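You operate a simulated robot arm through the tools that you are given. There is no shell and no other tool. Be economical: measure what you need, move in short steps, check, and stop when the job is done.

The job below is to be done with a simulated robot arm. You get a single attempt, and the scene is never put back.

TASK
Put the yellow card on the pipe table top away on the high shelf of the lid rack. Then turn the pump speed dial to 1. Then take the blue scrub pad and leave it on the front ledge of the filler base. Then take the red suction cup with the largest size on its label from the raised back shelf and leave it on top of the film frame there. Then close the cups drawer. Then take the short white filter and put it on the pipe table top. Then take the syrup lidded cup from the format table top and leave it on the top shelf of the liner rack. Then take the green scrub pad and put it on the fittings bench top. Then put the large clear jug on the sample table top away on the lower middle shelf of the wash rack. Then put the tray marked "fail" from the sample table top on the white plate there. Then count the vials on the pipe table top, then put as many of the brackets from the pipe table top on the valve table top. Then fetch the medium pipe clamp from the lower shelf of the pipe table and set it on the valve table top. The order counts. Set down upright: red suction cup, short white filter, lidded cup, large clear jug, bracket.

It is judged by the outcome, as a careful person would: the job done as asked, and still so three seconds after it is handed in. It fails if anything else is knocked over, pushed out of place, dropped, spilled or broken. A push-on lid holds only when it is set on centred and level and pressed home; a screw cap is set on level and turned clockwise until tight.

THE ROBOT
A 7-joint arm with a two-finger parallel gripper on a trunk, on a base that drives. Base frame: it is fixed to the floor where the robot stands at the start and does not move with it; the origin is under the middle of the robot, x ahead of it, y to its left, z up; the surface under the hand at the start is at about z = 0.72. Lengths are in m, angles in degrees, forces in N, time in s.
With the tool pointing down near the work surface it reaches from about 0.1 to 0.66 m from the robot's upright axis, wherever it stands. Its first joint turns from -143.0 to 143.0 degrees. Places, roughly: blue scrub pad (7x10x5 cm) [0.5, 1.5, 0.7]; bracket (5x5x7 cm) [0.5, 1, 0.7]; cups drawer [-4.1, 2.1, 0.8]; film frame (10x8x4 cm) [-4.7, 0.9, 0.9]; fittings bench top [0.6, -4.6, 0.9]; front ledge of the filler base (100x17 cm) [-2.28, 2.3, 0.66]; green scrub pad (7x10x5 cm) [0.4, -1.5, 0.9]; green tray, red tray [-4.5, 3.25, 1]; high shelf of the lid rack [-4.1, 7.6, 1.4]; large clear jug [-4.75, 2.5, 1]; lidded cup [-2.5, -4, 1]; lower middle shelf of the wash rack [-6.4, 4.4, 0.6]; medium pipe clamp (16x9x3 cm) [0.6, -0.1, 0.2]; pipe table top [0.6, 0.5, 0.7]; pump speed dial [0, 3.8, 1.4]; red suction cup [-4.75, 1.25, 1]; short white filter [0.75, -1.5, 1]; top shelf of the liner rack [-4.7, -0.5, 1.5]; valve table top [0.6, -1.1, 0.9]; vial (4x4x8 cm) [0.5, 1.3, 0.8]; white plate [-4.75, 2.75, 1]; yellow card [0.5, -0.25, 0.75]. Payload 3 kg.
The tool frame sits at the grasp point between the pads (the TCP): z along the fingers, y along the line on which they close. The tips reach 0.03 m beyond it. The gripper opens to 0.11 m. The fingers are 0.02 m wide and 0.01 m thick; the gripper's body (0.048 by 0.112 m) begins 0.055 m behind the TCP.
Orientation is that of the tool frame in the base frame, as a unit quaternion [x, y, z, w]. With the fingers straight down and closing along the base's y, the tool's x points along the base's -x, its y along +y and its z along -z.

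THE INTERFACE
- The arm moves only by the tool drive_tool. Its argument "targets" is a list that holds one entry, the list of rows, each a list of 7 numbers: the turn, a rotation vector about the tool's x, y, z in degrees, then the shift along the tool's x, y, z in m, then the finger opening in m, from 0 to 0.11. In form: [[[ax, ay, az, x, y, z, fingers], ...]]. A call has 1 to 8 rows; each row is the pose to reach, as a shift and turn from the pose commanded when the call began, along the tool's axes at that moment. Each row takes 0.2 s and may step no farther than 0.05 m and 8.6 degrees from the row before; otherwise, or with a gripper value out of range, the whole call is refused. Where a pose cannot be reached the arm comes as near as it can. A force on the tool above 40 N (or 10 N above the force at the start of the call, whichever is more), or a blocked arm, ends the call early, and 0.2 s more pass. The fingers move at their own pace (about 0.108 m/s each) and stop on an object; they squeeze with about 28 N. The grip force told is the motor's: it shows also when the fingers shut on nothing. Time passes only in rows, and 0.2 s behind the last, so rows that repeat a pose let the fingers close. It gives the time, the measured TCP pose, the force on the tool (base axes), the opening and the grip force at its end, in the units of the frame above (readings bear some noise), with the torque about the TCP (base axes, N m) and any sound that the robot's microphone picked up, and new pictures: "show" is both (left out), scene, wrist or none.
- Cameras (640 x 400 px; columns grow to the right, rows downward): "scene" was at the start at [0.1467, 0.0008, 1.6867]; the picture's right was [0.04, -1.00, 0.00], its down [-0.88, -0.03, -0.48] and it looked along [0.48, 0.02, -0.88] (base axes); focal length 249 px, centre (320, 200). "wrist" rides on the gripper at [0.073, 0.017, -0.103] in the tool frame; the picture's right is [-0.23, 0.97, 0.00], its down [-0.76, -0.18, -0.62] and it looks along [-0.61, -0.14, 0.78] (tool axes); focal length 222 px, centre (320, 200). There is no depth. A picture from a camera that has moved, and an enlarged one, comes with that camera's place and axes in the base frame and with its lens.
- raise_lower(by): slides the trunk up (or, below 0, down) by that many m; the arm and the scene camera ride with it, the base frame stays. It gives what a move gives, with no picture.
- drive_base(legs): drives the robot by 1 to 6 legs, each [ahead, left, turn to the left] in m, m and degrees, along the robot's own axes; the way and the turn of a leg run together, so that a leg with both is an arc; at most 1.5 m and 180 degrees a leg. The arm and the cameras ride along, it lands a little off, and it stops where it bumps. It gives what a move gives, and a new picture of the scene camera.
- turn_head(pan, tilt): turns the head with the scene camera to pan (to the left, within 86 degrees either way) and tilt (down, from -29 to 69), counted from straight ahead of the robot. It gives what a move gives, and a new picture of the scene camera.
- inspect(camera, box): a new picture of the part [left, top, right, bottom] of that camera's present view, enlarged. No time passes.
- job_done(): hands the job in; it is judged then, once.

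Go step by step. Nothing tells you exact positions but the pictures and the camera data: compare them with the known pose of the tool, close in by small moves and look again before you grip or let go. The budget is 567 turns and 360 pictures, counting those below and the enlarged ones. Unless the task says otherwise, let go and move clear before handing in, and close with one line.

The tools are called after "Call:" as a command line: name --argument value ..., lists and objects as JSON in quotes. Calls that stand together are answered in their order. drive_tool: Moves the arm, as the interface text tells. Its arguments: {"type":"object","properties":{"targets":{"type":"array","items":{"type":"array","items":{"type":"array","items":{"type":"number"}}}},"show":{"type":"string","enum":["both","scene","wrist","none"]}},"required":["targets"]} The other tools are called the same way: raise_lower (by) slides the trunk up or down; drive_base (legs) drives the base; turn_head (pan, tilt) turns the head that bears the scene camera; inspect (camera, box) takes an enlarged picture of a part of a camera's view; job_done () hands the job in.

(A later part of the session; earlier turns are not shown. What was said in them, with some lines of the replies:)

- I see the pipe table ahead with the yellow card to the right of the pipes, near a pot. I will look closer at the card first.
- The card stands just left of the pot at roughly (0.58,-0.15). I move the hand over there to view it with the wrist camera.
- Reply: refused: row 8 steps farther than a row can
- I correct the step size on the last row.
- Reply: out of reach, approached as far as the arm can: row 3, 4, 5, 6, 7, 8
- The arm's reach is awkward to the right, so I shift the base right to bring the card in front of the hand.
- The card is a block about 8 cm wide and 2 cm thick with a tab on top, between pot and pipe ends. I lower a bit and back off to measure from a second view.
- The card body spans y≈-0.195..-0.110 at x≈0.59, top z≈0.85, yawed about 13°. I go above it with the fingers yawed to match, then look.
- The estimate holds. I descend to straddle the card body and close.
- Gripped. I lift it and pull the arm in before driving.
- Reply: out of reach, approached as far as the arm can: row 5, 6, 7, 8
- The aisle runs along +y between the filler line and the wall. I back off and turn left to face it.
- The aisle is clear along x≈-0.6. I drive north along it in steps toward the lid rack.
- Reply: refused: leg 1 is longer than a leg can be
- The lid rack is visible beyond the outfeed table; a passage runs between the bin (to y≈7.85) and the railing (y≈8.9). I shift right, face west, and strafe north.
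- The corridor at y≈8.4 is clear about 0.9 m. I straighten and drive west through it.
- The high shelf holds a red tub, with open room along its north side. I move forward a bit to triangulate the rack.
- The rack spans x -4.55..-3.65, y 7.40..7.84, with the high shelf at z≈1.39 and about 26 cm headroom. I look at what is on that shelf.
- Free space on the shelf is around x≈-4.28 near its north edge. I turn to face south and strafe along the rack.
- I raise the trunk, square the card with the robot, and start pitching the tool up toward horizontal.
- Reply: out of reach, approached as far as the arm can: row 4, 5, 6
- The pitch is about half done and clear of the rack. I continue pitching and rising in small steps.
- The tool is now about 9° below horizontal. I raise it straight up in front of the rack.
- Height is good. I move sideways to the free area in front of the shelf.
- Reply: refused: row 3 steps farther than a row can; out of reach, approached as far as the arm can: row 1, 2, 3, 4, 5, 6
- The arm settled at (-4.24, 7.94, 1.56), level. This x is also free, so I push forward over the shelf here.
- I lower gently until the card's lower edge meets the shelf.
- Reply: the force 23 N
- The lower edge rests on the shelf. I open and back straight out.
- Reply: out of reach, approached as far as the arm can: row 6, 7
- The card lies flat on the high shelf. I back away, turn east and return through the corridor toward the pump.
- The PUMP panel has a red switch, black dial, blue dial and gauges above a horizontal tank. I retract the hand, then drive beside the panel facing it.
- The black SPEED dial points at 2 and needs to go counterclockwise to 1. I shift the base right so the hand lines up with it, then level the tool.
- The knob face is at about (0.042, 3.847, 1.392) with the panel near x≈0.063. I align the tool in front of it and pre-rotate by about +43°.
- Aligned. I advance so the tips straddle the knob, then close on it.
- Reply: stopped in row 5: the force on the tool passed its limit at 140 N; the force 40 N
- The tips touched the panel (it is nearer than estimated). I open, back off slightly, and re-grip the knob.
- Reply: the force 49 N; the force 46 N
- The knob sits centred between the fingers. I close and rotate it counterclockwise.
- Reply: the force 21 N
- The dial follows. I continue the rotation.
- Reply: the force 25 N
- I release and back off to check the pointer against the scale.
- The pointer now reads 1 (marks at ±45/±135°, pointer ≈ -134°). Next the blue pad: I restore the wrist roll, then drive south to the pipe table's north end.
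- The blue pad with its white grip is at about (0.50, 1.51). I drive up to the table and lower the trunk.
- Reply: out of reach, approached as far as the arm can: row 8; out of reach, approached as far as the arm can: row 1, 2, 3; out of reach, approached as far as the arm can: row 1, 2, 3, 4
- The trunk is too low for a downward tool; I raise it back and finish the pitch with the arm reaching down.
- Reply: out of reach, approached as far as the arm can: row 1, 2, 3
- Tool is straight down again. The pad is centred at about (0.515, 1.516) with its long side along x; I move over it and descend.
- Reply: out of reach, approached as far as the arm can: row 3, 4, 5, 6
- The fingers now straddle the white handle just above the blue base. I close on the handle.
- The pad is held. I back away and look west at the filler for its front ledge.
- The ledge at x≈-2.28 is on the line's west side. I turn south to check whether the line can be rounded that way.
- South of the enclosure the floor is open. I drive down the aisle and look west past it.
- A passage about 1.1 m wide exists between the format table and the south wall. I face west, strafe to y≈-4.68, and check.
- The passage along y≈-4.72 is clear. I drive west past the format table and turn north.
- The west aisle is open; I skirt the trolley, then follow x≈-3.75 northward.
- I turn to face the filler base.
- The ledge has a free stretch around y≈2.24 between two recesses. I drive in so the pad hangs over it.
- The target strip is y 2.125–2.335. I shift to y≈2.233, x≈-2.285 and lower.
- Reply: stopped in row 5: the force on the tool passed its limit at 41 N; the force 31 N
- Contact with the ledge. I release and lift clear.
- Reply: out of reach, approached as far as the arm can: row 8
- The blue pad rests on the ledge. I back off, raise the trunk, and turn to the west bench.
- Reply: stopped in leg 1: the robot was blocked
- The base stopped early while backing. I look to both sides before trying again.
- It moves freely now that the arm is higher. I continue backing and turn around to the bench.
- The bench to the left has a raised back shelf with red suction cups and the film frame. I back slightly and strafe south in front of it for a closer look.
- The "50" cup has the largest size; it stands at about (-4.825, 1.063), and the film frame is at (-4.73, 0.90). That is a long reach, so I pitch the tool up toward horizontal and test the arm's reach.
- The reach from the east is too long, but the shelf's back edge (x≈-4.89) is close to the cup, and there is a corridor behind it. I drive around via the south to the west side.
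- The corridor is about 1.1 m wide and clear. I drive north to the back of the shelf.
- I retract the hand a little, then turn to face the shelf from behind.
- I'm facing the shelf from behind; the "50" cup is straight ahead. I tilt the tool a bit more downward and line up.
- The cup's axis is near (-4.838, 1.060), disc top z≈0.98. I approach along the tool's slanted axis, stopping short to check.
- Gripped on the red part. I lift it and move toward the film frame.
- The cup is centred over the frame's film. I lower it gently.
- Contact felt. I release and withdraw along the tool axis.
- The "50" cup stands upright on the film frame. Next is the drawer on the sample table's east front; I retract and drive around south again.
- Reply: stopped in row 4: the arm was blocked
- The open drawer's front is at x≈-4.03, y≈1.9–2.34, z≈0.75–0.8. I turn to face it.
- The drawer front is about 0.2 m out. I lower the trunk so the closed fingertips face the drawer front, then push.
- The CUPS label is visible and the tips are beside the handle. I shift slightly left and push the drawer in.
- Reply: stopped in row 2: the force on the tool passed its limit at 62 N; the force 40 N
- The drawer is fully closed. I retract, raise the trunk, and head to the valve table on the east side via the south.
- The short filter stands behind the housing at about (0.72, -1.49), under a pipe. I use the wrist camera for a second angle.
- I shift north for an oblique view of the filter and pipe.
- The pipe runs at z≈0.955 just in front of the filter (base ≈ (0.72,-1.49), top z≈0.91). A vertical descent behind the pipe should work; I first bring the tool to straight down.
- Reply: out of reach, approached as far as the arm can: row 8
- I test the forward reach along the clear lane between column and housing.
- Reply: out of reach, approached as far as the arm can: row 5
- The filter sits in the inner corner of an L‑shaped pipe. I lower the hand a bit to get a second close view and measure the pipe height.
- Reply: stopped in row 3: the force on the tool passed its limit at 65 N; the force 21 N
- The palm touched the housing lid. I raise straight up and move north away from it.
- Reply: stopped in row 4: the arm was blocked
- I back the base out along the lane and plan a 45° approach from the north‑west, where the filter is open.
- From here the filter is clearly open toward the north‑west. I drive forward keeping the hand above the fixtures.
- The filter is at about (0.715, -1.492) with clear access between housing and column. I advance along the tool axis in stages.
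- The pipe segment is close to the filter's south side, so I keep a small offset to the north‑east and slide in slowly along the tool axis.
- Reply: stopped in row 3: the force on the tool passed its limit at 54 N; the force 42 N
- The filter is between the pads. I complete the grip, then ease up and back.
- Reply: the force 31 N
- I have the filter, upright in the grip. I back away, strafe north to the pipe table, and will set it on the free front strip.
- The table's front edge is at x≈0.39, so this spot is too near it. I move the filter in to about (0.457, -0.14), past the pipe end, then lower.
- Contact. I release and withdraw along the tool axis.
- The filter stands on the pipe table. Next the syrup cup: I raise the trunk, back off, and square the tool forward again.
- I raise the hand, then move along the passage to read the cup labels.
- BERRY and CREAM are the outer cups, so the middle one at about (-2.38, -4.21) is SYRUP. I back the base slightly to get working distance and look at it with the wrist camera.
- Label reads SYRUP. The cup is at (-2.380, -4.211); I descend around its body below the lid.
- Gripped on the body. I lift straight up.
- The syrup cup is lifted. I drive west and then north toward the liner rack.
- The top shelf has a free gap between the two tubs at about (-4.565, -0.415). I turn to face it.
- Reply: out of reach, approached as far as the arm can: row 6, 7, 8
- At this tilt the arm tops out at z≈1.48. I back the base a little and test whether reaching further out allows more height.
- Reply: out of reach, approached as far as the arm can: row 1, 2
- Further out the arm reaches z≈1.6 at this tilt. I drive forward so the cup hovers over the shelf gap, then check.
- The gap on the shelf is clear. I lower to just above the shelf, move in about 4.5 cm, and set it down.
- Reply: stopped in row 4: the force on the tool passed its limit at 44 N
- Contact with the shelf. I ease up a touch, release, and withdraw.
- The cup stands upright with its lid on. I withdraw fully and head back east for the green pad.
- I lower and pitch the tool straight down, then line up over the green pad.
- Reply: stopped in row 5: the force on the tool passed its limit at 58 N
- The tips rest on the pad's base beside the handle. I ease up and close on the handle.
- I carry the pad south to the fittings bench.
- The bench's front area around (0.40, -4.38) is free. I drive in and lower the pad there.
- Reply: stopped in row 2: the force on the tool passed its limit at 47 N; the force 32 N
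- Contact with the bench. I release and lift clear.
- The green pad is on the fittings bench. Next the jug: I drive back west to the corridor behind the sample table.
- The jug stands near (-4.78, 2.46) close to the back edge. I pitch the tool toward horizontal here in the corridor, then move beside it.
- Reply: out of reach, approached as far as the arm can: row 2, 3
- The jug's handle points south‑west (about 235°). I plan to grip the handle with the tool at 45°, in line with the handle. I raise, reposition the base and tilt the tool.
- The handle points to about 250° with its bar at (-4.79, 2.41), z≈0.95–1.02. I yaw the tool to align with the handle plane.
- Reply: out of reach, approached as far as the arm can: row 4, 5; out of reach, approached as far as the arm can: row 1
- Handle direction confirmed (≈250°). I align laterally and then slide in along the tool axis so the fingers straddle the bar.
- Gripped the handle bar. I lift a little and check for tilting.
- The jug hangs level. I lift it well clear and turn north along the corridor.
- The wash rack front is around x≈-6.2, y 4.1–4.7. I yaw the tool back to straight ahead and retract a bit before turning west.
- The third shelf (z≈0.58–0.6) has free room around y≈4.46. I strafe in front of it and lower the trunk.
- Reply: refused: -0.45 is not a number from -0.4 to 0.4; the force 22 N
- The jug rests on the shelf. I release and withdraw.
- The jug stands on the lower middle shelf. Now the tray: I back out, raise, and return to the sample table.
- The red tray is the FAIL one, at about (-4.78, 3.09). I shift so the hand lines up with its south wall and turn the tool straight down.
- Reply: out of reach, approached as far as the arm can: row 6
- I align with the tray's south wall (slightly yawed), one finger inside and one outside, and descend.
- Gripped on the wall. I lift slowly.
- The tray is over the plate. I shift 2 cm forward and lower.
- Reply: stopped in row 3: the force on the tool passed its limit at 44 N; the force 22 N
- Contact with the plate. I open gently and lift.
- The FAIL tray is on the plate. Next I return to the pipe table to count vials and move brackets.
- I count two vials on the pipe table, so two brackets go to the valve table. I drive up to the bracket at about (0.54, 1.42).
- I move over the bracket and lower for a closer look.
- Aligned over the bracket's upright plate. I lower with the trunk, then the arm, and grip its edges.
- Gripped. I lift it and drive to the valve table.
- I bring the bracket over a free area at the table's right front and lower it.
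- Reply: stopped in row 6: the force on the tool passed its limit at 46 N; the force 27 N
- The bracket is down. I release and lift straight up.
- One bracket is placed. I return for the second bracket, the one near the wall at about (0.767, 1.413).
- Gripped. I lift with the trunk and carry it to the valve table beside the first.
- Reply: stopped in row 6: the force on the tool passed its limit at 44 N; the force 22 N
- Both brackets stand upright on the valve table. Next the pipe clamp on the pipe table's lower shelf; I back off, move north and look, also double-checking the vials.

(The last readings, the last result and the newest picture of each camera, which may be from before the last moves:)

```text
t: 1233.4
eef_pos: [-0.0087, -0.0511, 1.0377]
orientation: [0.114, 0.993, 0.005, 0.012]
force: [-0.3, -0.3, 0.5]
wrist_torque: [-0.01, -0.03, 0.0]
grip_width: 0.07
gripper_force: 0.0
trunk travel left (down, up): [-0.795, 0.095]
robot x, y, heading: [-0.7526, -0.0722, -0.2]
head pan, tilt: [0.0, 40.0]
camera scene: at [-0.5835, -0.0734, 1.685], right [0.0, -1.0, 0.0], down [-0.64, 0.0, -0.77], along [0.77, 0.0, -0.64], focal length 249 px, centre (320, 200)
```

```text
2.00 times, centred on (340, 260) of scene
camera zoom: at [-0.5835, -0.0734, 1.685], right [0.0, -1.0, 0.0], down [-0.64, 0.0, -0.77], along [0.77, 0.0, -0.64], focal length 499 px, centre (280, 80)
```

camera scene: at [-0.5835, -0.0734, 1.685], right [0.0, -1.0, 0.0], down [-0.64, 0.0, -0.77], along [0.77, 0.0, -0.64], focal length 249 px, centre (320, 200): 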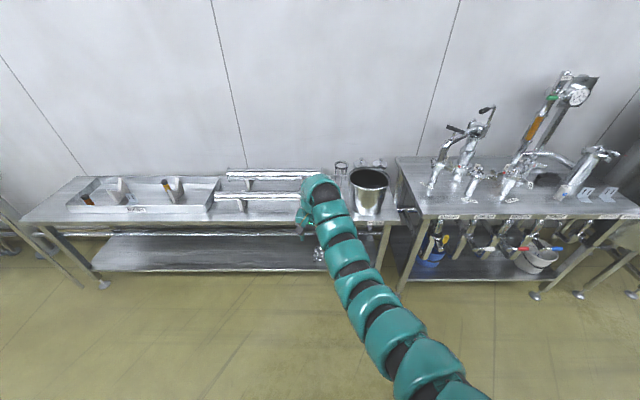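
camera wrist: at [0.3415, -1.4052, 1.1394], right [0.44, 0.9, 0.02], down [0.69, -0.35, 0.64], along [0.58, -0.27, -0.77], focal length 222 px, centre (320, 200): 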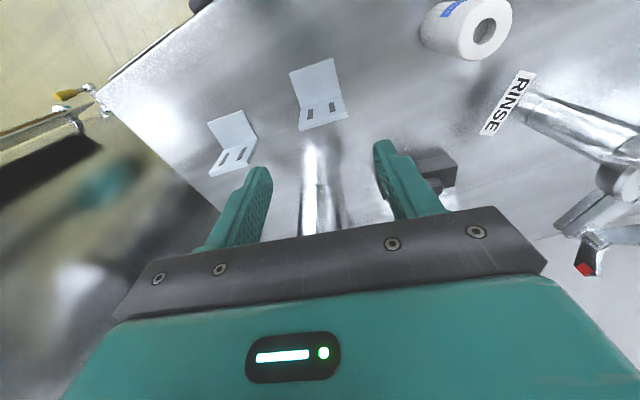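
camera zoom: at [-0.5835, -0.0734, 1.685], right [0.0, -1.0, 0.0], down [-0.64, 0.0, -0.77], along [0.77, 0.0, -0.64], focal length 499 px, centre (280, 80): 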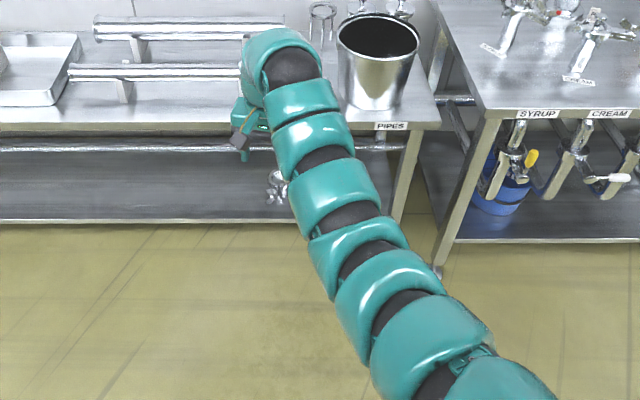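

The clamp lies on the lower shelf near (0.57, -0.07). I level the tool toward horizontal here in the aisle before lowering the trunk.

Call:
drive_tool --targets '[[[0, 0, -6.5, 0.03, 0, 0, 0.09], [0, 0, -13, 0.06, 0, 0, 0.09]]]' --show "none"

Call:
drive_tool --targets '[[[0, -8.5, 0, 0, 0, 0, 0.09], [0, -17, 0, 0, 0, 0, 0.09], [0, -25.5, 0, 0, 0, 0, 0.09], [0, -34, 0, 0, 0, 0, 0.09], [0, -42.5, 0, 0, 0, 0, 0.09], [0, -51, 0, 0, 0, 0, 0.09], [0, -59.5, 0, 0, 0, 0, 0.09], [0, -68, 0, 0, 0, 0, 0.09]]]' --show "none"

Call:
raise_lower --by -0.4

Call:
raise_lower --by -0.3

```text
t: 1234.0
eef_pos: [-0.0663, -0.0368, 1.036]
orientation: [0.001, 1.0, 0.001, 0.012]
force: [-0.3, 0.9, 0.0]
wrist_torque: [-0.06, 0.02, 0.02]
grip_width: 0.0899
gripper_force: 0.1
trunk travel left (down, up): [-0.795, 0.095]
robot x, y, heading: [-0.7515, -0.0724, 0.2]
head pan, tilt: [0.0, 40.0]
```

```text
t: 1235.8
eef_pos: [-0.0661, -0.0388, 1.0358]
orientation: [0.003, 0.821, 0.001, 0.571]
force: [0.1, -0.8, 0.7]
wrist_torque: [0.0, -0.02, 0.01]
grip_width: 0.09
gripper_force: 0.1
trunk travel left (down, up): [-0.795, 0.095]
robot x, y, heading: [-0.7504, -0.0682, 0.1]
head pan, tilt: [0.0, 40.0]
```

```text
t: 1239.6
eef_pos: [-0.0661, -0.0386, 0.6373]
orientation: [0.003, 0.822, 0.001, 0.569]
force: [0.7, 0.6, 0.2]
wrist_torque: [-0.01, 0.01, 0.01]
grip_width: 0.0901
gripper_force: 0.1
trunk travel left (down, up): [-0.395, 0.495]
robot x, y, heading: [-0.7491, -0.0697, -0.1]
head pan, tilt: [0.0, 40.0]
```

```text
t: 1242.8
eef_pos: [-0.0564, -0.0381, 0.422]
orientation: [0.012, 0.81, 0.01, 0.586]
force: [0.9, 0.9, 1.3]
wrist_torque: [0.0, 0.02, 0.0]
grip_width: 0.09
gripper_force: 0.1
trunk travel left (down, up): [-0.151, 0.739]
robot x, y, heading: [-0.7499, -0.0697, -0.3]
head pan, tilt: [0.0, 40.0]
stopped: the arm was blocked; the commanded pose is now the measured one
```

The arm stopped against something while lowering. I look at the situation.

Call:
turn_head --pan -10 --tilt 50

Call:
inspect --camera "wrist" --box '[0, 0, 640, 400]'

```text
t: 1243.5
eef_pos: [-0.0572, -0.0389, 0.4223]
orientation: [0.012, 0.81, 0.007, 0.586]
force: [-0.5, -0.5, 0.9]
wrist_torque: [0.0, 0.03, 0.01]
grip_width: 0.0898
gripper_force: 0.1
trunk travel left (down, up): [-0.151, 0.739]
robot x, y, heading: [-0.7529, -0.0724, -0.2]
head pan, tilt: [-10.0, 50.0]
camera scene: at [-0.5992, -0.0857, 1.03], right [-0.18, -0.98, 0.0], down [-0.75, 0.13, -0.65], along [0.64, -0.11, -0.76], focal length 249 px, centre (320, 200)
```

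scene: 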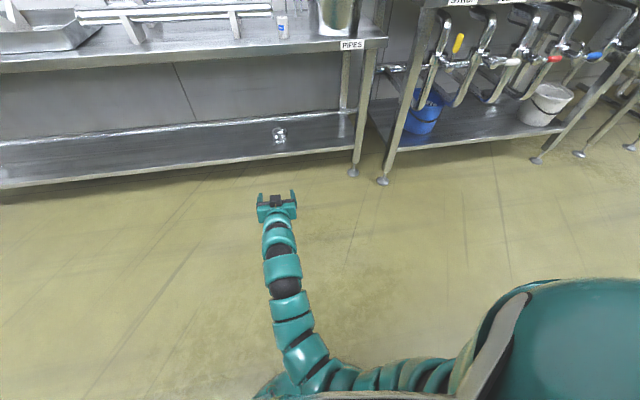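

```text
1.00 times, centred on (320, 200) of wrist (not enlarged: the box is as wide or as high as the picture)
camera zoom: at [-0.1766, -0.0185, 0.3863], right [0.08, 0.97, 0.24], down [-0.36, -0.2, 0.91], along [0.93, -0.16, 0.33], focal length 222 px, centre (320, 200)
```

zoom: 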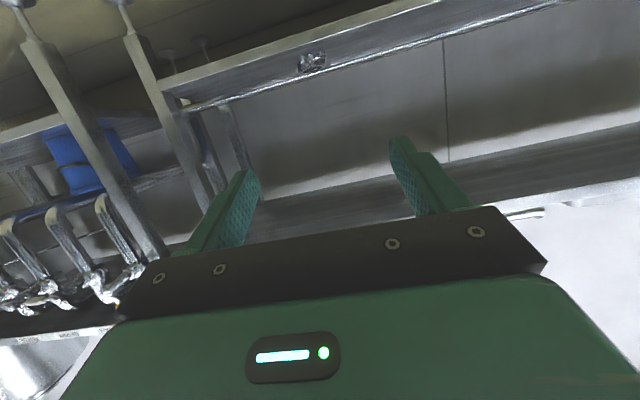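

Call:
drive_tool --targets '[[[0, 0, 0, 0.024, 0, 0.024, 0.09], [0, 0, 0, 0.048, 0, 0.047, 0.09], [0, 0, 0, 0.072, 0, 0.07, 0.09], [0, 0, 0, 0.095, 0, 0.094, 0.09]]]' --show "scene"

```text
t: 1244.5
eef_pos: [0.0038, -0.0388, 0.2888]
orientation: [0.011, 0.813, 0.004, 0.582]
force: [0.1, -0.8, 0.9]
wrist_torque: [0.01, -0.02, 0.01]
grip_width: 0.09
gripper_force: 0.1
trunk travel left (down, up): [-0.151, 0.739]
robot x, y, heading: [-0.7498, -0.0728, -0.1]
head pan, tilt: [-10.0, 50.0]
camera scene: at [-0.5929, -0.0867, 1.0242], right [-0.18, -0.98, 0.0], down [-0.75, 0.13, -0.64], along [0.63, -0.11, -0.77], focal length 249 px, centre (320, 200)
```

scene: 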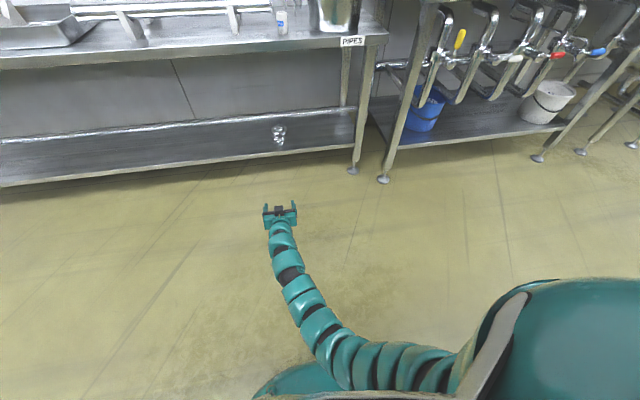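

Call:
inspect --camera "scene" --box '[250, 110, 310, 155]'

Call:
inspect --camera "wrist" --box '[220, 20, 420, 160]'

```text
8.89 times, centred on (280, 132) of scene
camera zoom: at [-0.5929, -0.0867, 1.0242], right [-0.18, -0.98, 0.0], down [-0.75, 0.13, -0.64], along [0.63, -0.11, -0.77], focal length 2216 px, centre (676, 800)
```

zoom: 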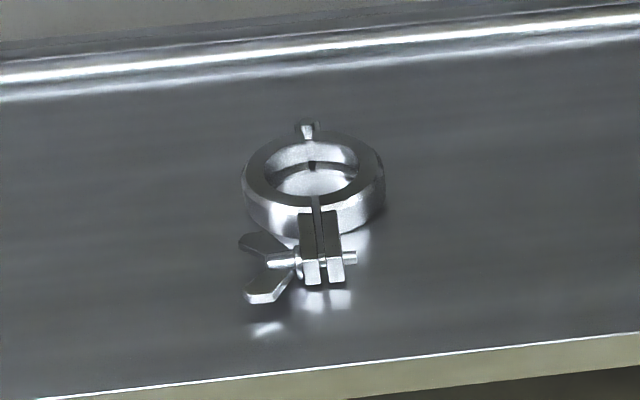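

```text
2.86 times, centred on (320, 90) of wrist
camera zoom: at [-0.1161, -0.0181, 0.2536], right [0.09, 0.97, 0.23], down [-0.35, -0.19, 0.92], along [0.93, -0.16, 0.32], focal length 635 px, centre (320, 514)
```

zoom: 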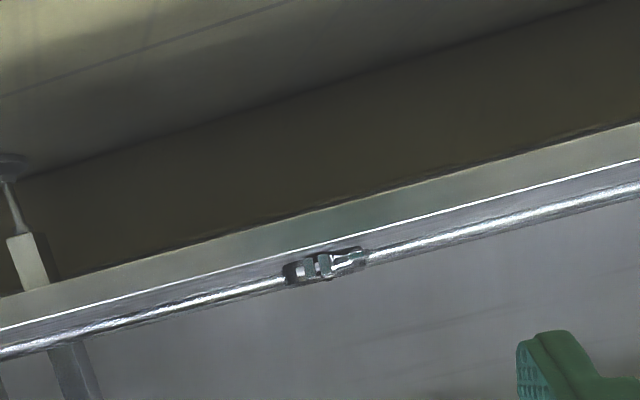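

The clamp is a ring (≈9 cm) with its lugs toward me. I tilt the tool to about 40° and raise slightly, then drive in.

Call:
drive_tool --targets '[[[0, 7.5, 0, -0.02, -0.01, 0, 0.11], [0, 15, 0, -0.04, -0.02, -0.005, 0.11], [0, 22, 0, -0.055, -0.028, -0.01, 0.11]]]' --show "none"

Call:
drive_base --legs '[[0.42, 0, 0]]'

Call:
inspect --camera "wrist" --box '[0, 0, 640, 400]'

```text
t: 1245.3
eef_pos: [0.0122, -0.0688, 0.348]
orientation: [0.012, 0.909, 0.007, 0.416]
force: [0.4, -0.3, 0.2]
wrist_torque: [0.0, 0.04, 0.02]
grip_width: 0.11
gripper_force: 0.0
trunk travel left (down, up): [-0.151, 0.739]
robot x, y, heading: [-0.7512, -0.07, -0.0]
head pan, tilt: [-10.0, 50.0]
```

```text
t: 1247.9
eef_pos: [0.4329, -0.0658, 0.349]
orientation: [0.009, 0.908, 0.009, 0.418]
force: [0.3, 0.5, -0.5]
wrist_torque: [0.05, 0.03, -0.01]
grip_width: 0.1102
gripper_force: 0.0
trunk travel left (down, up): [-0.151, 0.739]
robot x, y, heading: [-0.3319, -0.0734, 0.1]
head pan, tilt: [-10.0, 50.0]
camera scene: at [-0.1727, -0.0865, 1.027], right [-0.17, -0.98, 0.0], down [-0.75, 0.13, -0.64], along [0.63, -0.11, -0.77], focal length 249 px, centre (320, 200)
```

scene: 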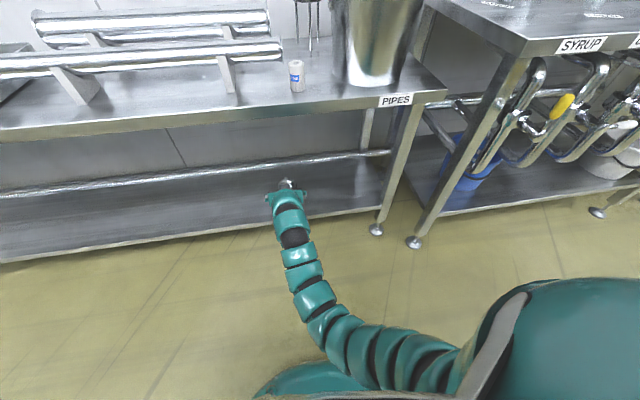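

```text
1.00 times, centred on (320, 200) of wrist (not enlarged: the box is as wide or as high as the picture)
camera zoom: at [0.308, -0.0472, 0.3617], right [0.16, 0.97, 0.2], down [0.02, -0.2, 0.98], along [0.99, -0.15, -0.05], focal length 222 px, centre (320, 200)
```

zoom: 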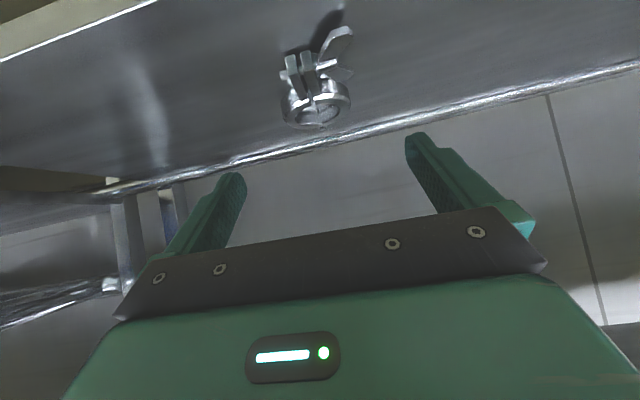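

The ring is near (0.585, -0.07) and its wing nut reaches about 5 cm north. I move in and descend with the fingers fully open.

Call:
drive_base --legs '[[0.09, 0, 0]]'

Call:
drive_tool --targets '[[[0, 0, 0, 0.015, 0.0, 0.035, 0.11], [0, 0, 0, 0.03, 0.0, 0.07, 0.11], [0, 0, 0, 0.038, 0.0, 0.09, 0.11]]]' --show "wrist"

```text
t: 1249.0
eef_pos: [0.5222, -0.0645, 0.3477]
orientation: [0.009, 0.908, 0.009, 0.418]
force: [0.4, 0.8, -0.2]
wrist_torque: [0.01, 0.02, -0.01]
grip_width: 0.1101
gripper_force: 0.1
trunk travel left (down, up): [-0.151, 0.739]
robot x, y, heading: [-0.2423, -0.07, 0.3]
head pan, tilt: [-10.0, 50.0]
camera scene: at [-0.084, -0.0863, 1.027], right [-0.17, -0.99, 0.0], down [-0.75, 0.13, -0.64], along [0.63, -0.11, -0.77], focal length 249 px, centre (320, 200)
```

scene: 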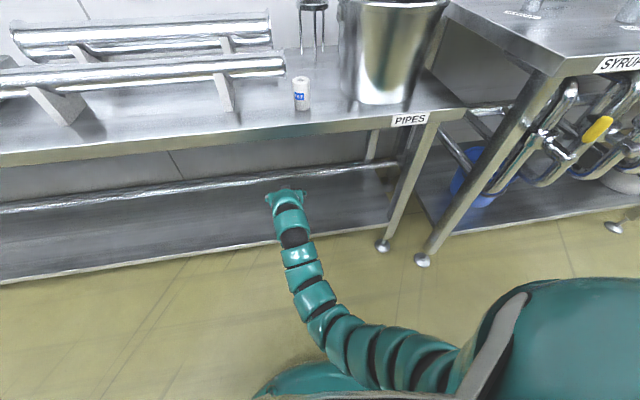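

```text
t: 1249.8
eef_pos: [0.565, -0.0637, 0.2612]
orientation: [0.009, 0.909, 0.009, 0.417]
force: [-0.7, -0.4, 0.1]
wrist_torque: [-0.01, -0.01, -0.01]
grip_width: 0.1101
gripper_force: 0.1
trunk travel left (down, up): [-0.151, 0.739]
robot x, y, heading: [-0.2434, -0.0737, 0.2]
head pan, tilt: [-10.0, 50.0]
camera wrist: at [0.4404, -0.0454, 0.2747], right [0.16, 0.97, 0.2], down [0.02, -0.2, 0.98], along [0.99, -0.15, -0.05], focal length 222 px, centre (320, 200)
```

wrist: 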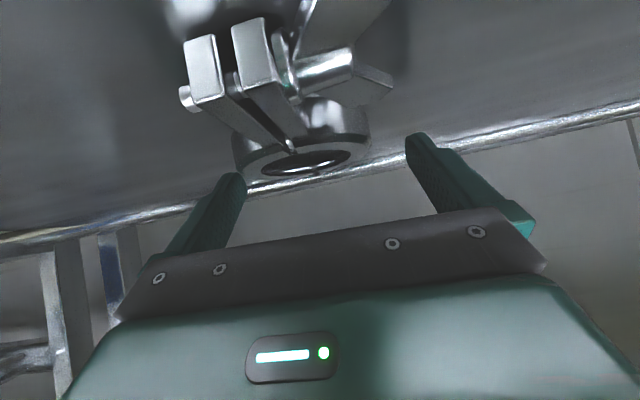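

Call:
drive_tool --targets '[[[0, 0, 0, 0, -0.01, 0, 0.11], [0, 0, 0, 0.003, -0.01, 0.015, 0.11], [0, 0, 0, 0.0065, -0.01, 0.028, 0.11]]]' --show "wrist"

```text
t: 1250.7
eef_pos: [0.5843, -0.0692, 0.2492]
orientation: [0.008, 0.905, 0.009, 0.426]
force: [-23.3, -0.2, 30.8]
wrist_torque: [-1.72, 0.09, -1.38]
grip_width: 0.1099
gripper_force: 0.0
trunk travel left (down, up): [-0.151, 0.739]
robot x, y, heading: [-0.2437, -0.0706, -0.1]
head pan, tilt: [-10.0, 50.0]
stopped in row 3: the force on the tool passed its limit at 96 N (the readings are from after the stop); the commanded pose is now the measured one
camera wrist: at [0.4591, -0.0524, 0.2588], right [0.15, 0.97, 0.2], down [0.0, -0.2, 0.98], along [0.99, -0.15, -0.03], focal length 222 px, centre (320, 200)
```

wrist: 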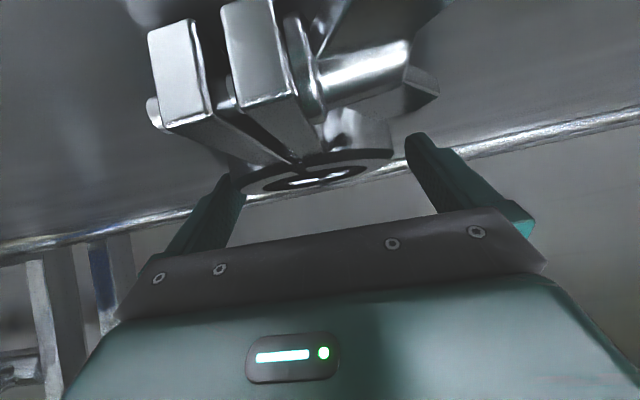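

The south finger touched the ring's rim. I back up, shift a bit further south, and try again.

Call:
drive_tool --targets '[[[0, 0, 0, 0, 0, -0.02, 0.11], [0, 1.5, 0, 0, 0, -0.035, 0.11], [0, 1.5, 0, 0, -0.009, -0.035, 0.11]]]' --show "wrist"

Call:
inspect --camera "wrist" --box '[120, 0, 480, 240]'

```text
t: 1251.5
eef_pos: [0.5556, -0.0807, 0.2643]
orientation: [0.008, 0.913, 0.009, 0.409]
force: [1.2, -0.4, 0.4]
wrist_torque: [-0.01, 0.0, -0.03]
grip_width: 0.11
gripper_force: 0.0
trunk travel left (down, up): [-0.151, 0.739]
robot x, y, heading: [-0.2439, -0.0688, 0.1]
head pan, tilt: [-10.0, 50.0]
camera wrist: at [0.4313, -0.0625, 0.2796], right [0.16, 0.97, 0.19], down [0.04, -0.2, 0.98], along [0.99, -0.15, -0.07], focal length 222 px, centre (320, 200)
```

wrist: 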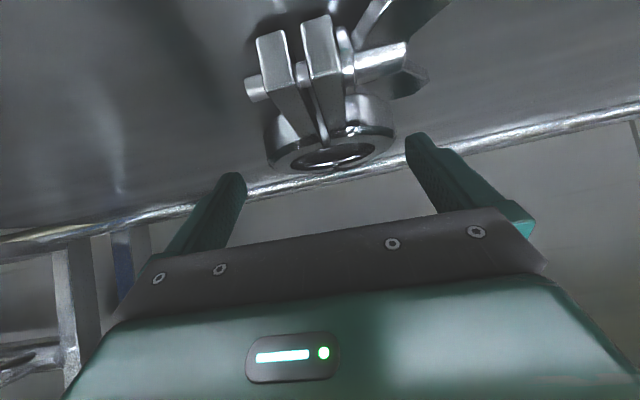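

```text
1.67 times, centred on (300, 120) of wrist
camera zoom: at [0.4313, -0.0625, 0.2796], right [0.16, 0.97, 0.19], down [0.04, -0.2, 0.98], along [0.99, -0.15, -0.07], focal length 370 px, centre (353, 333)
```

zoom: 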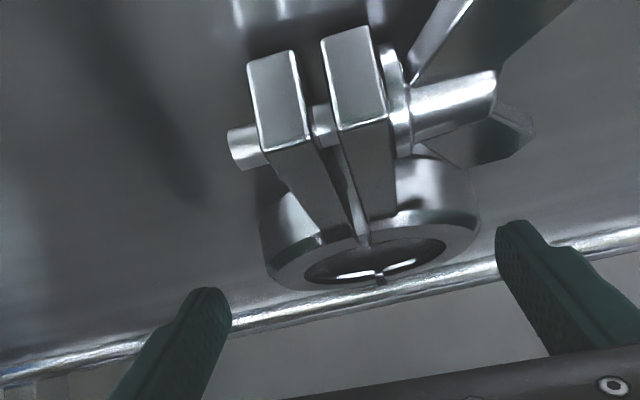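

Call:
drive_tool --targets '[[[0, 0, 0, 0, 0.005, 0.01, 0.11], [0, 0, 0, 0.002, 0.005, 0.02, 0.11], [0, 0, 0, 0.004, 0.005, 0.028, 0.11], [0, 0, 0, 0.006, 0.005, 0.034, 0.11]]]' --show "wrist"

```text
t: 1252.4
eef_pos: [0.5776, -0.0735, 0.2482]
orientation: [0.007, 0.909, 0.009, 0.416]
force: [-21.4, 0.7, 27.8]
wrist_torque: [-1.54, 0.21, -1.19]
grip_width: 0.1098
gripper_force: 0.0
trunk travel left (down, up): [-0.151, 0.739]
robot x, y, heading: [-0.2437, -0.0699, -0.1]
head pan, tilt: [-10.0, 50.0]
stopped in row 4: the force on the tool passed its limit at 82 N (the readings are from after the stop); the commanded pose is now the measured one
camera wrist: at [0.4525, -0.0562, 0.2618], right [0.15, 0.97, 0.19], down [0.03, -0.2, 0.98], along [0.99, -0.14, -0.06], focal length 222 px, centre (320, 200)
```

wrist: 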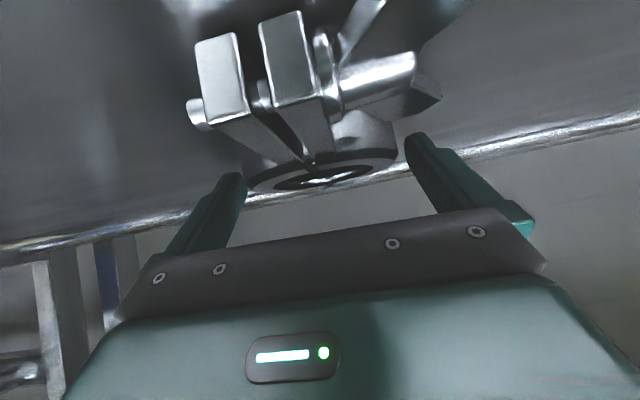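

The tips have actually reached the shelf surface (z≈0.22) with the ring between the fingers. I ease off slightly and close.

Call:
drive_tool --targets '[[[0, 0, 0, -0.001, 0, -0.004, 0.11], [0, 0, 0, -0.001, 0, -0.004, 0.06], [0, 0, 0, -0.001, 0, -0.004, 0.06], [0, 0, 0, -0.001, 0, -0.004, 0.06]]]' --show "wrist"

```text
t: 1253.4
eef_pos: [0.575, -0.0746, 0.2475]
orientation: [0.007, 0.911, 0.01, 0.413]
force: [1.7, -6.2, 12.0]
wrist_torque: [-0.85, -0.3, -0.02]
grip_width: 0.0855
gripper_force: 27.7
trunk travel left (down, up): [-0.151, 0.739]
robot x, y, heading: [-0.2462, -0.0699, 0.1]
head pan, tilt: [-10.0, 50.0]
camera wrist: at [0.4501, -0.0567, 0.2624], right [0.16, 0.97, 0.19], down [0.03, -0.2, 0.98], along [0.99, -0.15, -0.06], focal length 222 px, centre (320, 200)
```

wrist: 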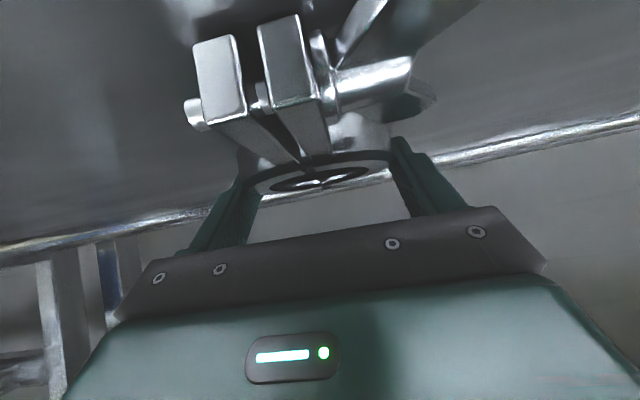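

Gripped the ring at 8.5 cm. I lift it a few centimetres and check.

Call:
drive_tool --targets '[[[0, 0, 0, -0.01, 0, -0.009, 0.06], [0, 0, 0, -0.025, 0, -0.022, 0.06], [0, 0, 0, -0.045, 0, -0.04, 0.06]]]' --show "wrist"

```text
t: 1254.2
eef_pos: [0.5734, -0.0766, 0.3071]
orientation: [0.007, 0.911, 0.01, 0.412]
force: [-0.4, 0.0, -3.4]
wrist_torque: [-0.01, -0.05, 0.01]
grip_width: 0.0851
gripper_force: 28.0
trunk travel left (down, up): [-0.151, 0.739]
robot x, y, heading: [-0.2446, -0.0683, 0.1]
head pan, tilt: [-10.0, 50.0]
camera wrist: at [0.4488, -0.0573, 0.3215], right [0.16, 0.97, 0.19], down [0.04, -0.2, 0.98], along [0.99, -0.15, -0.07], focal length 222 px, centre (320, 200)
```

wrist: 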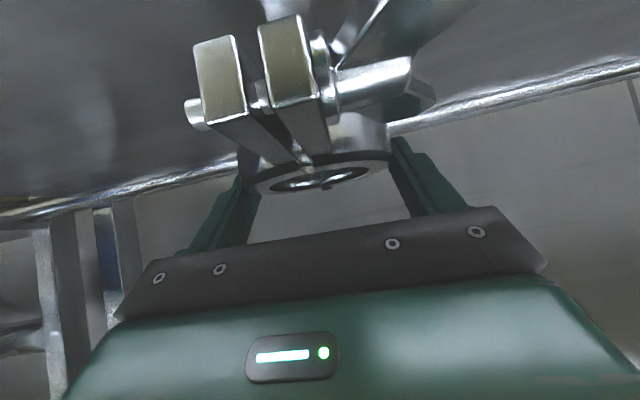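

The clamp is held level. I back out and raise the trunk, then view the valve table for a free spot.

Call:
drive_base --legs '[[-0.5, 0, 0]]'

Call:
raise_lower --by 0.4

Call:
raise_lower --by 0.33

Call:
drive_base --legs '[[0, -0.95, 0]]'

Call:
turn_head --pan 0 --tilt 45

Call:
inspect --camera "scene" --box '[200, 140, 480, 300]'

```text
t: 1257.2
eef_pos: [0.0768, -0.0792, 0.3073]
orientation: [0.01, 0.911, 0.009, 0.413]
force: [-0.3, -0.1, -2.7]
wrist_torque: [-0.02, -0.03, -0.02]
grip_width: 0.0853
gripper_force: 27.5
trunk travel left (down, up): [-0.151, 0.739]
robot x, y, heading: [-0.7421, -0.0703, -0.2]
head pan, tilt: [-10.0, 50.0]
camera scene: at [-0.583, -0.0864, 1.0269], right [-0.18, -0.98, 0.0], down [-0.75, 0.14, -0.64], along [0.63, -0.11, -0.77], focal length 249 px, centre (320, 200)
```

scene: 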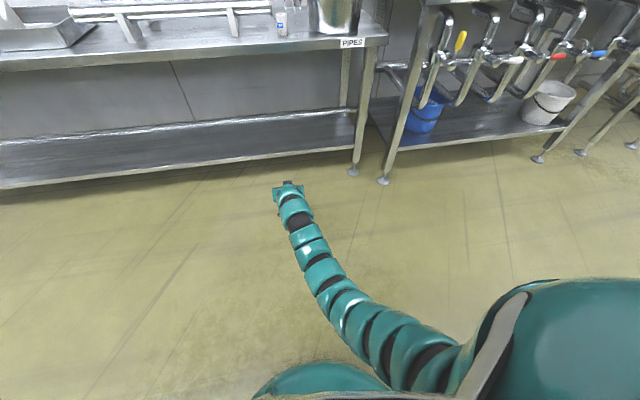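

```text
t: 1261.0
eef_pos: [0.0772, -0.0808, 0.7057]
orientation: [0.01, 0.911, 0.008, 0.412]
force: [-0.4, -0.4, -3.0]
wrist_torque: [0.0, -0.02, -0.02]
grip_width: 0.0852
gripper_force: 27.5
trunk travel left (down, up): [-0.551, 0.339]
robot x, y, heading: [-0.7404, -0.073, -0.3]
head pan, tilt: [-10.0, 50.0]
```

```text
t: 1264.2
eef_pos: [0.0763, -0.0788, 1.0368]
orientation: [0.01, 0.911, 0.008, 0.413]
force: [-0.2, -0.8, -2.9]
wrist_torque: [-0.02, -0.03, 0.01]
grip_width: 0.0854
gripper_force: 28.0
trunk travel left (down, up): [-0.881, 0.009]
robot x, y, heading: [-0.736, -0.073, -0.3]
head pan, tilt: [-10.0, 50.0]
```

```text
t: 1269.3
eef_pos: [0.0727, -1.0495, 1.0373]
orientation: [0.009, 0.911, 0.009, 0.412]
force: [-0.7, -0.1, -2.8]
wrist_torque: [0.01, -0.03, -0.01]
grip_width: 0.085
gripper_force: 28.1
trunk travel left (down, up): [-0.881, 0.009]
robot x, y, heading: [-0.7446, -1.0381, -0.3]
head pan, tilt: [-10.0, 50.0]
camera scene: at [-0.587, -1.0574, 1.7569], right [-0.18, -0.98, 0.0], down [-0.75, 0.14, -0.64], along [0.63, -0.11, -0.77], focal length 249 px, centre (320, 200)
```

scene: 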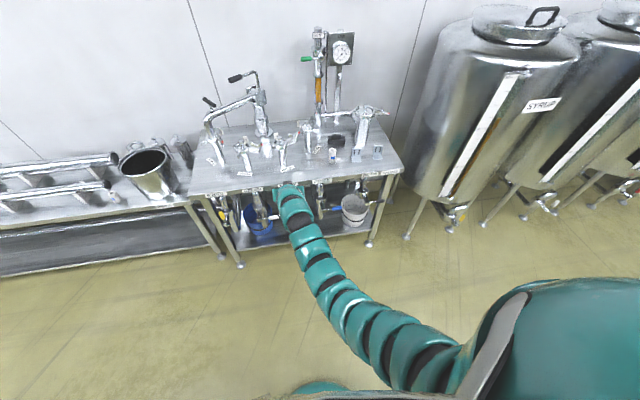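

```text
t: 1270.0
eef_pos: [0.072, -1.0493, 1.0368]
orientation: [0.009, 0.911, 0.008, 0.412]
force: [0.4, 0.0, -2.0]
wrist_torque: [-0.01, -0.04, 0.01]
grip_width: 0.0854
gripper_force: 28.1
trunk travel left (down, up): [-0.881, 0.009]
robot x, y, heading: [-0.7434, -1.0422, -0.2]
head pan, tilt: [0.0, 45.0]
camera scene: at [-0.5815, -1.0435, 1.7638], right [0.0, -1.0, 0.0], down [-0.71, 0.0, -0.71], along [0.71, 0.0, -0.71], focal length 249 px, centre (320, 200)
```

scene: 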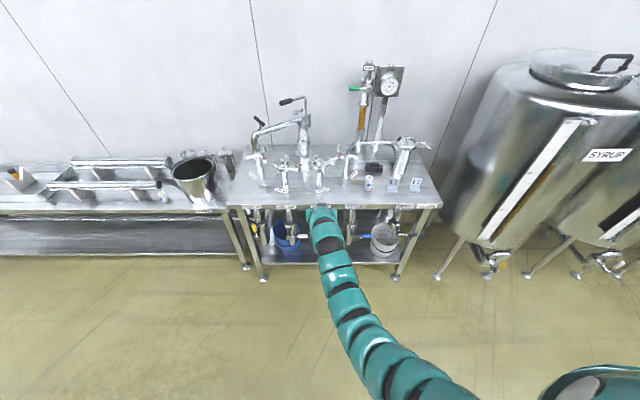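

```text
2.29 times, centred on (340, 220) of scene
camera zoom: at [-0.5815, -1.0435, 1.7638], right [0.0, -1.0, 0.0], down [-0.71, 0.0, -0.71], along [0.71, 0.0, -0.71], focal length 570 px, centre (274, 154)
```

zoom: 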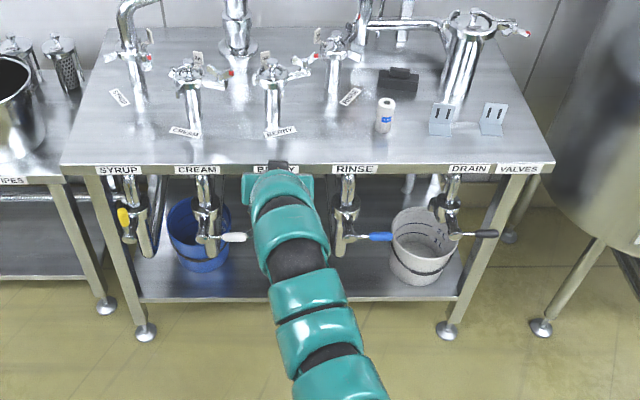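

The strip in front of the RINSE valve around (0.40, -1.19) is free and fits the clamp. I move over it.

Call:
drive_base --legs '[[0.31, -0.14, 0]]'

Call:
raise_lower --by -0.08

Call:
inspect --camera "wrist" --box '[0, 0, 640, 400]'

```text
t: 1272.2
eef_pos: [0.3873, -1.1936, 1.0359]
orientation: [0.01, 0.911, 0.009, 0.412]
force: [0.1, 0.2, -2.4]
wrist_torque: [-0.02, -0.03, -0.01]
grip_width: 0.0852
gripper_force: 27.9
trunk travel left (down, up): [-0.881, 0.009]
robot x, y, heading: [-0.4291, -1.1841, -0.5]
head pan, tilt: [0.0, 45.0]
camera scene: at [-0.2664, -1.1865, 1.7637], right [-0.01, -1.0, 0.0], down [-0.71, 0.01, -0.71], along [0.71, 0.0, -0.71], focal length 249 px, centre (320, 200)
```

scene: 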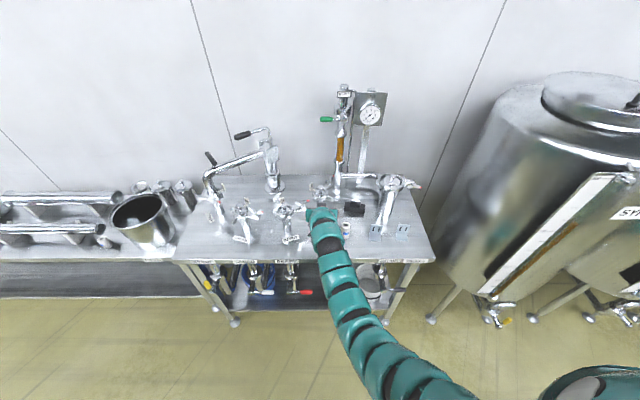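

```text
t: 1273.4
eef_pos: [0.3868, -1.1932, 0.9573]
orientation: [0.011, 0.911, 0.007, 0.412]
force: [0.2, -0.3, -2.9]
wrist_torque: [-0.02, -0.03, -0.01]
grip_width: 0.0852
gripper_force: 27.9
trunk travel left (down, up): [-0.801, 0.089]
robot x, y, heading: [-0.4317, -1.1846, -0.5]
head pan, tilt: [0.0, 45.0]
```

```text
1.00 times, centred on (320, 200) of wrist (not enlarged: the box is as wide or as high as the picture)
camera zoom: at [0.2613, -1.1745, 0.9718], right [0.16, 0.97, 0.19], down [0.03, -0.2, 0.98], along [0.99, -0.15, -0.06], focal length 222 px, centre (320, 200)
```

zoom: 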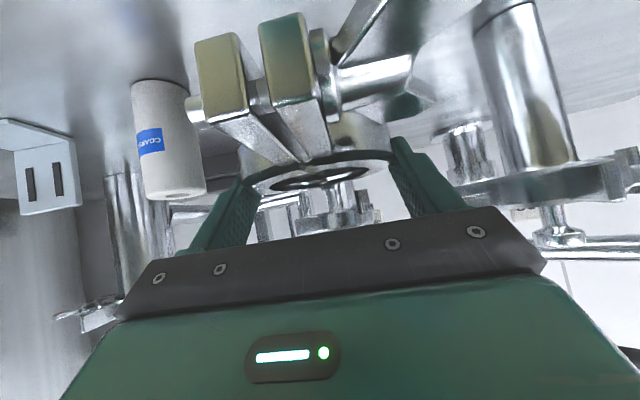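

Call:
drive_tool --targets '[[[0, 0, 0, 0.02, 0, 0.0175, 0.06], [0, 0, 0, 0.034, 0, 0.03, 0.06], [0, 0, 0, 0.041, 0, 0.036, 0.06], [0, 0, 0, 0.046, 0, 0.04, 0.06], [0, 0, 0, 0.05, 0, 0.044, 0.06], [0, 0, 0, 0.054, 0, 0.047, 0.06]]]' --show "wrist"

```text
t: 1274.8
eef_pos: [0.3854, -1.1916, 0.8882]
orientation: [0.011, 0.91, 0.007, 0.414]
force: [2.8, 0.2, 10.7]
wrist_torque: [-0.46, 0.17, 0.08]
grip_width: 0.0852
gripper_force: 28.4
trunk travel left (down, up): [-0.801, 0.089]
robot x, y, heading: [-0.4346, -1.1818, -0.3]
head pan, tilt: [0.0, 45.0]
camera wrist: at [0.2606, -1.1728, 0.9025], right [0.16, 0.97, 0.19], down [0.03, -0.2, 0.98], along [0.99, -0.15, -0.06], focal length 222 px, centre (320, 200)
```

wrist: 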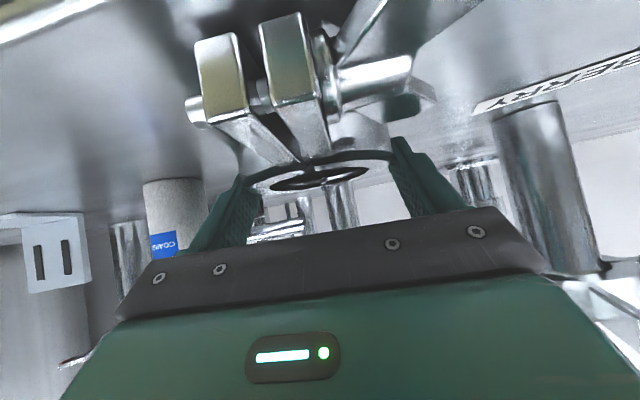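

Contact. I open the fingers and withdraw up and back.

Call:
drive_tool --targets '[[[0, 0, 0, 0.0, 0, 0.0, 0.095], [0, 0, 0, 0, 0, 0, 0.104], [0, 0, 0, 0, 0, 0, 0.104], [0, 0, 0, -0.02, 0, -0.018, 0.104], [0, 0, 0, -0.045, 0, -0.04, 0.104], [0, 0, 0, -0.075, 0, -0.066, 0.104], [0, 0, 0, -0.09, 0, -0.1, 0.104]]]'

```text
t: 1276.4
eef_pos: [0.3673, -1.1949, 1.0205]
orientation: [0.011, 0.911, 0.008, 0.413]
force: [-0.4, 0.4, 0.2]
wrist_torque: [0.01, -0.01, 0.02]
grip_width: 0.104
gripper_force: 0.0
trunk travel left (down, up): [-0.801, 0.089]
robot x, y, heading: [-0.4321, -1.181, -0.6]
head pan, tilt: [0.0, 45.0]
camera scene: at [-0.2687, -1.186, 1.684], right [-0.01, -1.0, 0.0], down [-0.71, 0.01, -0.71], along [0.71, -0.01, -0.71], focal length 249 px, centre (320, 200)
camera wrist: at [0.2428, -1.1759, 1.0343], right [0.16, 0.97, 0.19], down [0.03, -0.2, 0.98], along [0.99, -0.15, -0.06], focal length 222 px, centre (320, 200)
```

scene: 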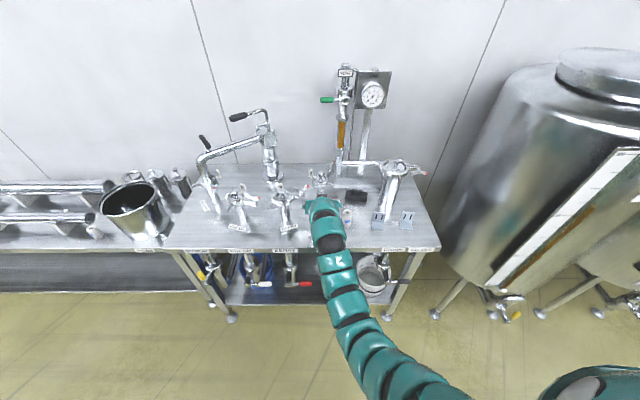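
wrist: 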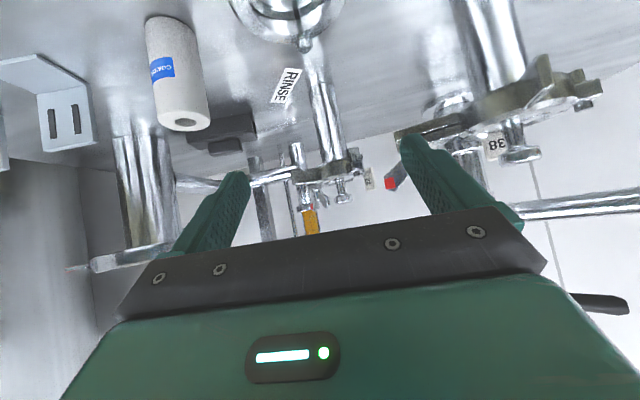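

The clamp is on the table. I back straight out and do a final check of the tables.

Call:
drive_base --legs '[[-0.35, 0, 0.5]]'

Call:
inspect --camera "scene" --box '[220, 130, 460, 270]'

Call:
inspect --camera "scene" --box '[0, 110, 240, 260]'

```text
t: 1278.7
eef_pos: [0.0227, -1.1896, 1.0208]
orientation: [0.01, 0.911, 0.008, 0.413]
force: [-0.2, -0.2, 0.0]
wrist_torque: [0.0, -0.01, 0.02]
grip_width: 0.1039
gripper_force: 0.1
trunk travel left (down, up): [-0.801, 0.089]
robot x, y, heading: [-0.7732, -1.1769, -0.0]
head pan, tilt: [0.0, 45.0]
camera scene: at [-0.6137, -1.1836, 1.684], right [0.0, -1.0, 0.0], down [-0.71, 0.0, -0.71], along [0.71, 0.0, -0.71], focal length 249 px, centre (320, 200)
```

scene: 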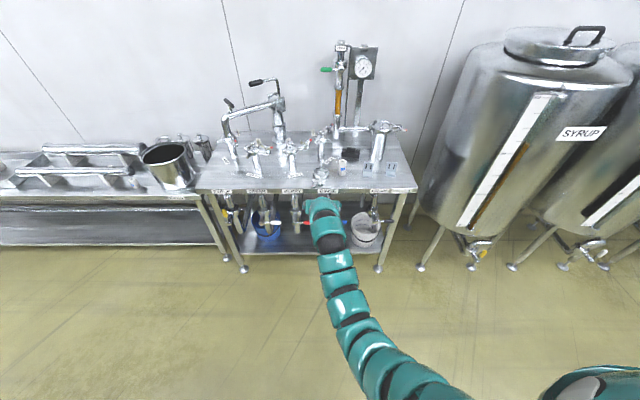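

```text
2.67 times, centred on (340, 200) of scene
camera zoom: at [-0.6137, -1.1836, 1.684], right [0.0, -1.0, 0.0], down [-0.71, 0.0, -0.71], along [0.71, 0.0, -0.71], focal length 665 px, centre (267, 200)
```

zoom: 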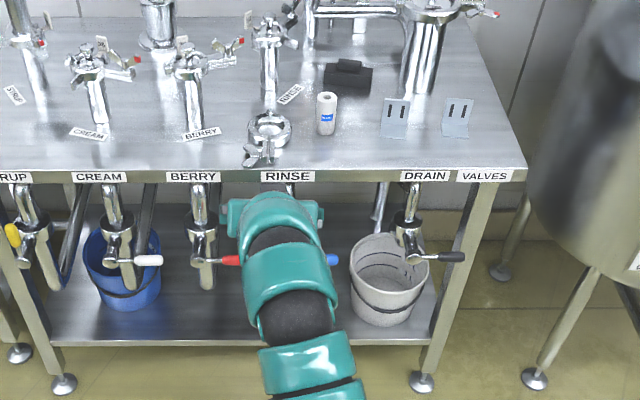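

```text
2.67 times, centred on (120, 185) of scene
camera zoom: at [-0.6137, -1.1836, 1.684], right [0.0, -1.0, 0.0], down [-0.71, 0.0, -0.71], along [0.71, 0.0, -0.71], focal length 665 px, centre (853, 240)
```

zoom: 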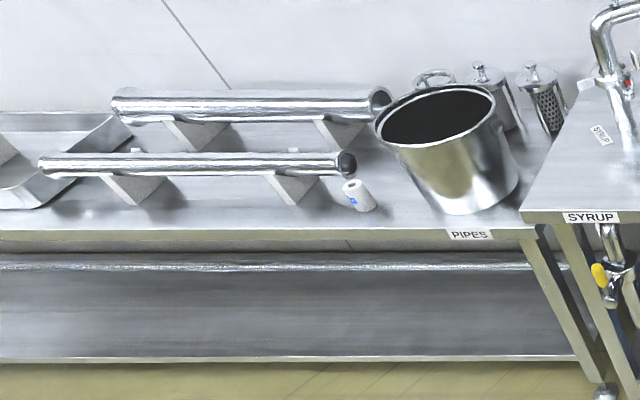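

Everything I see matches the job: filter, brackets and clamp are upright and in place, and the arm is clear. I hand in the job.

Call:
job_done

```text
The job is handed in.
```

All twelve steps are done in the order asked and handed in: I counted two vials, so two brackets went to the valve table, and the yellow card lies flat rather than standing on its shelf.
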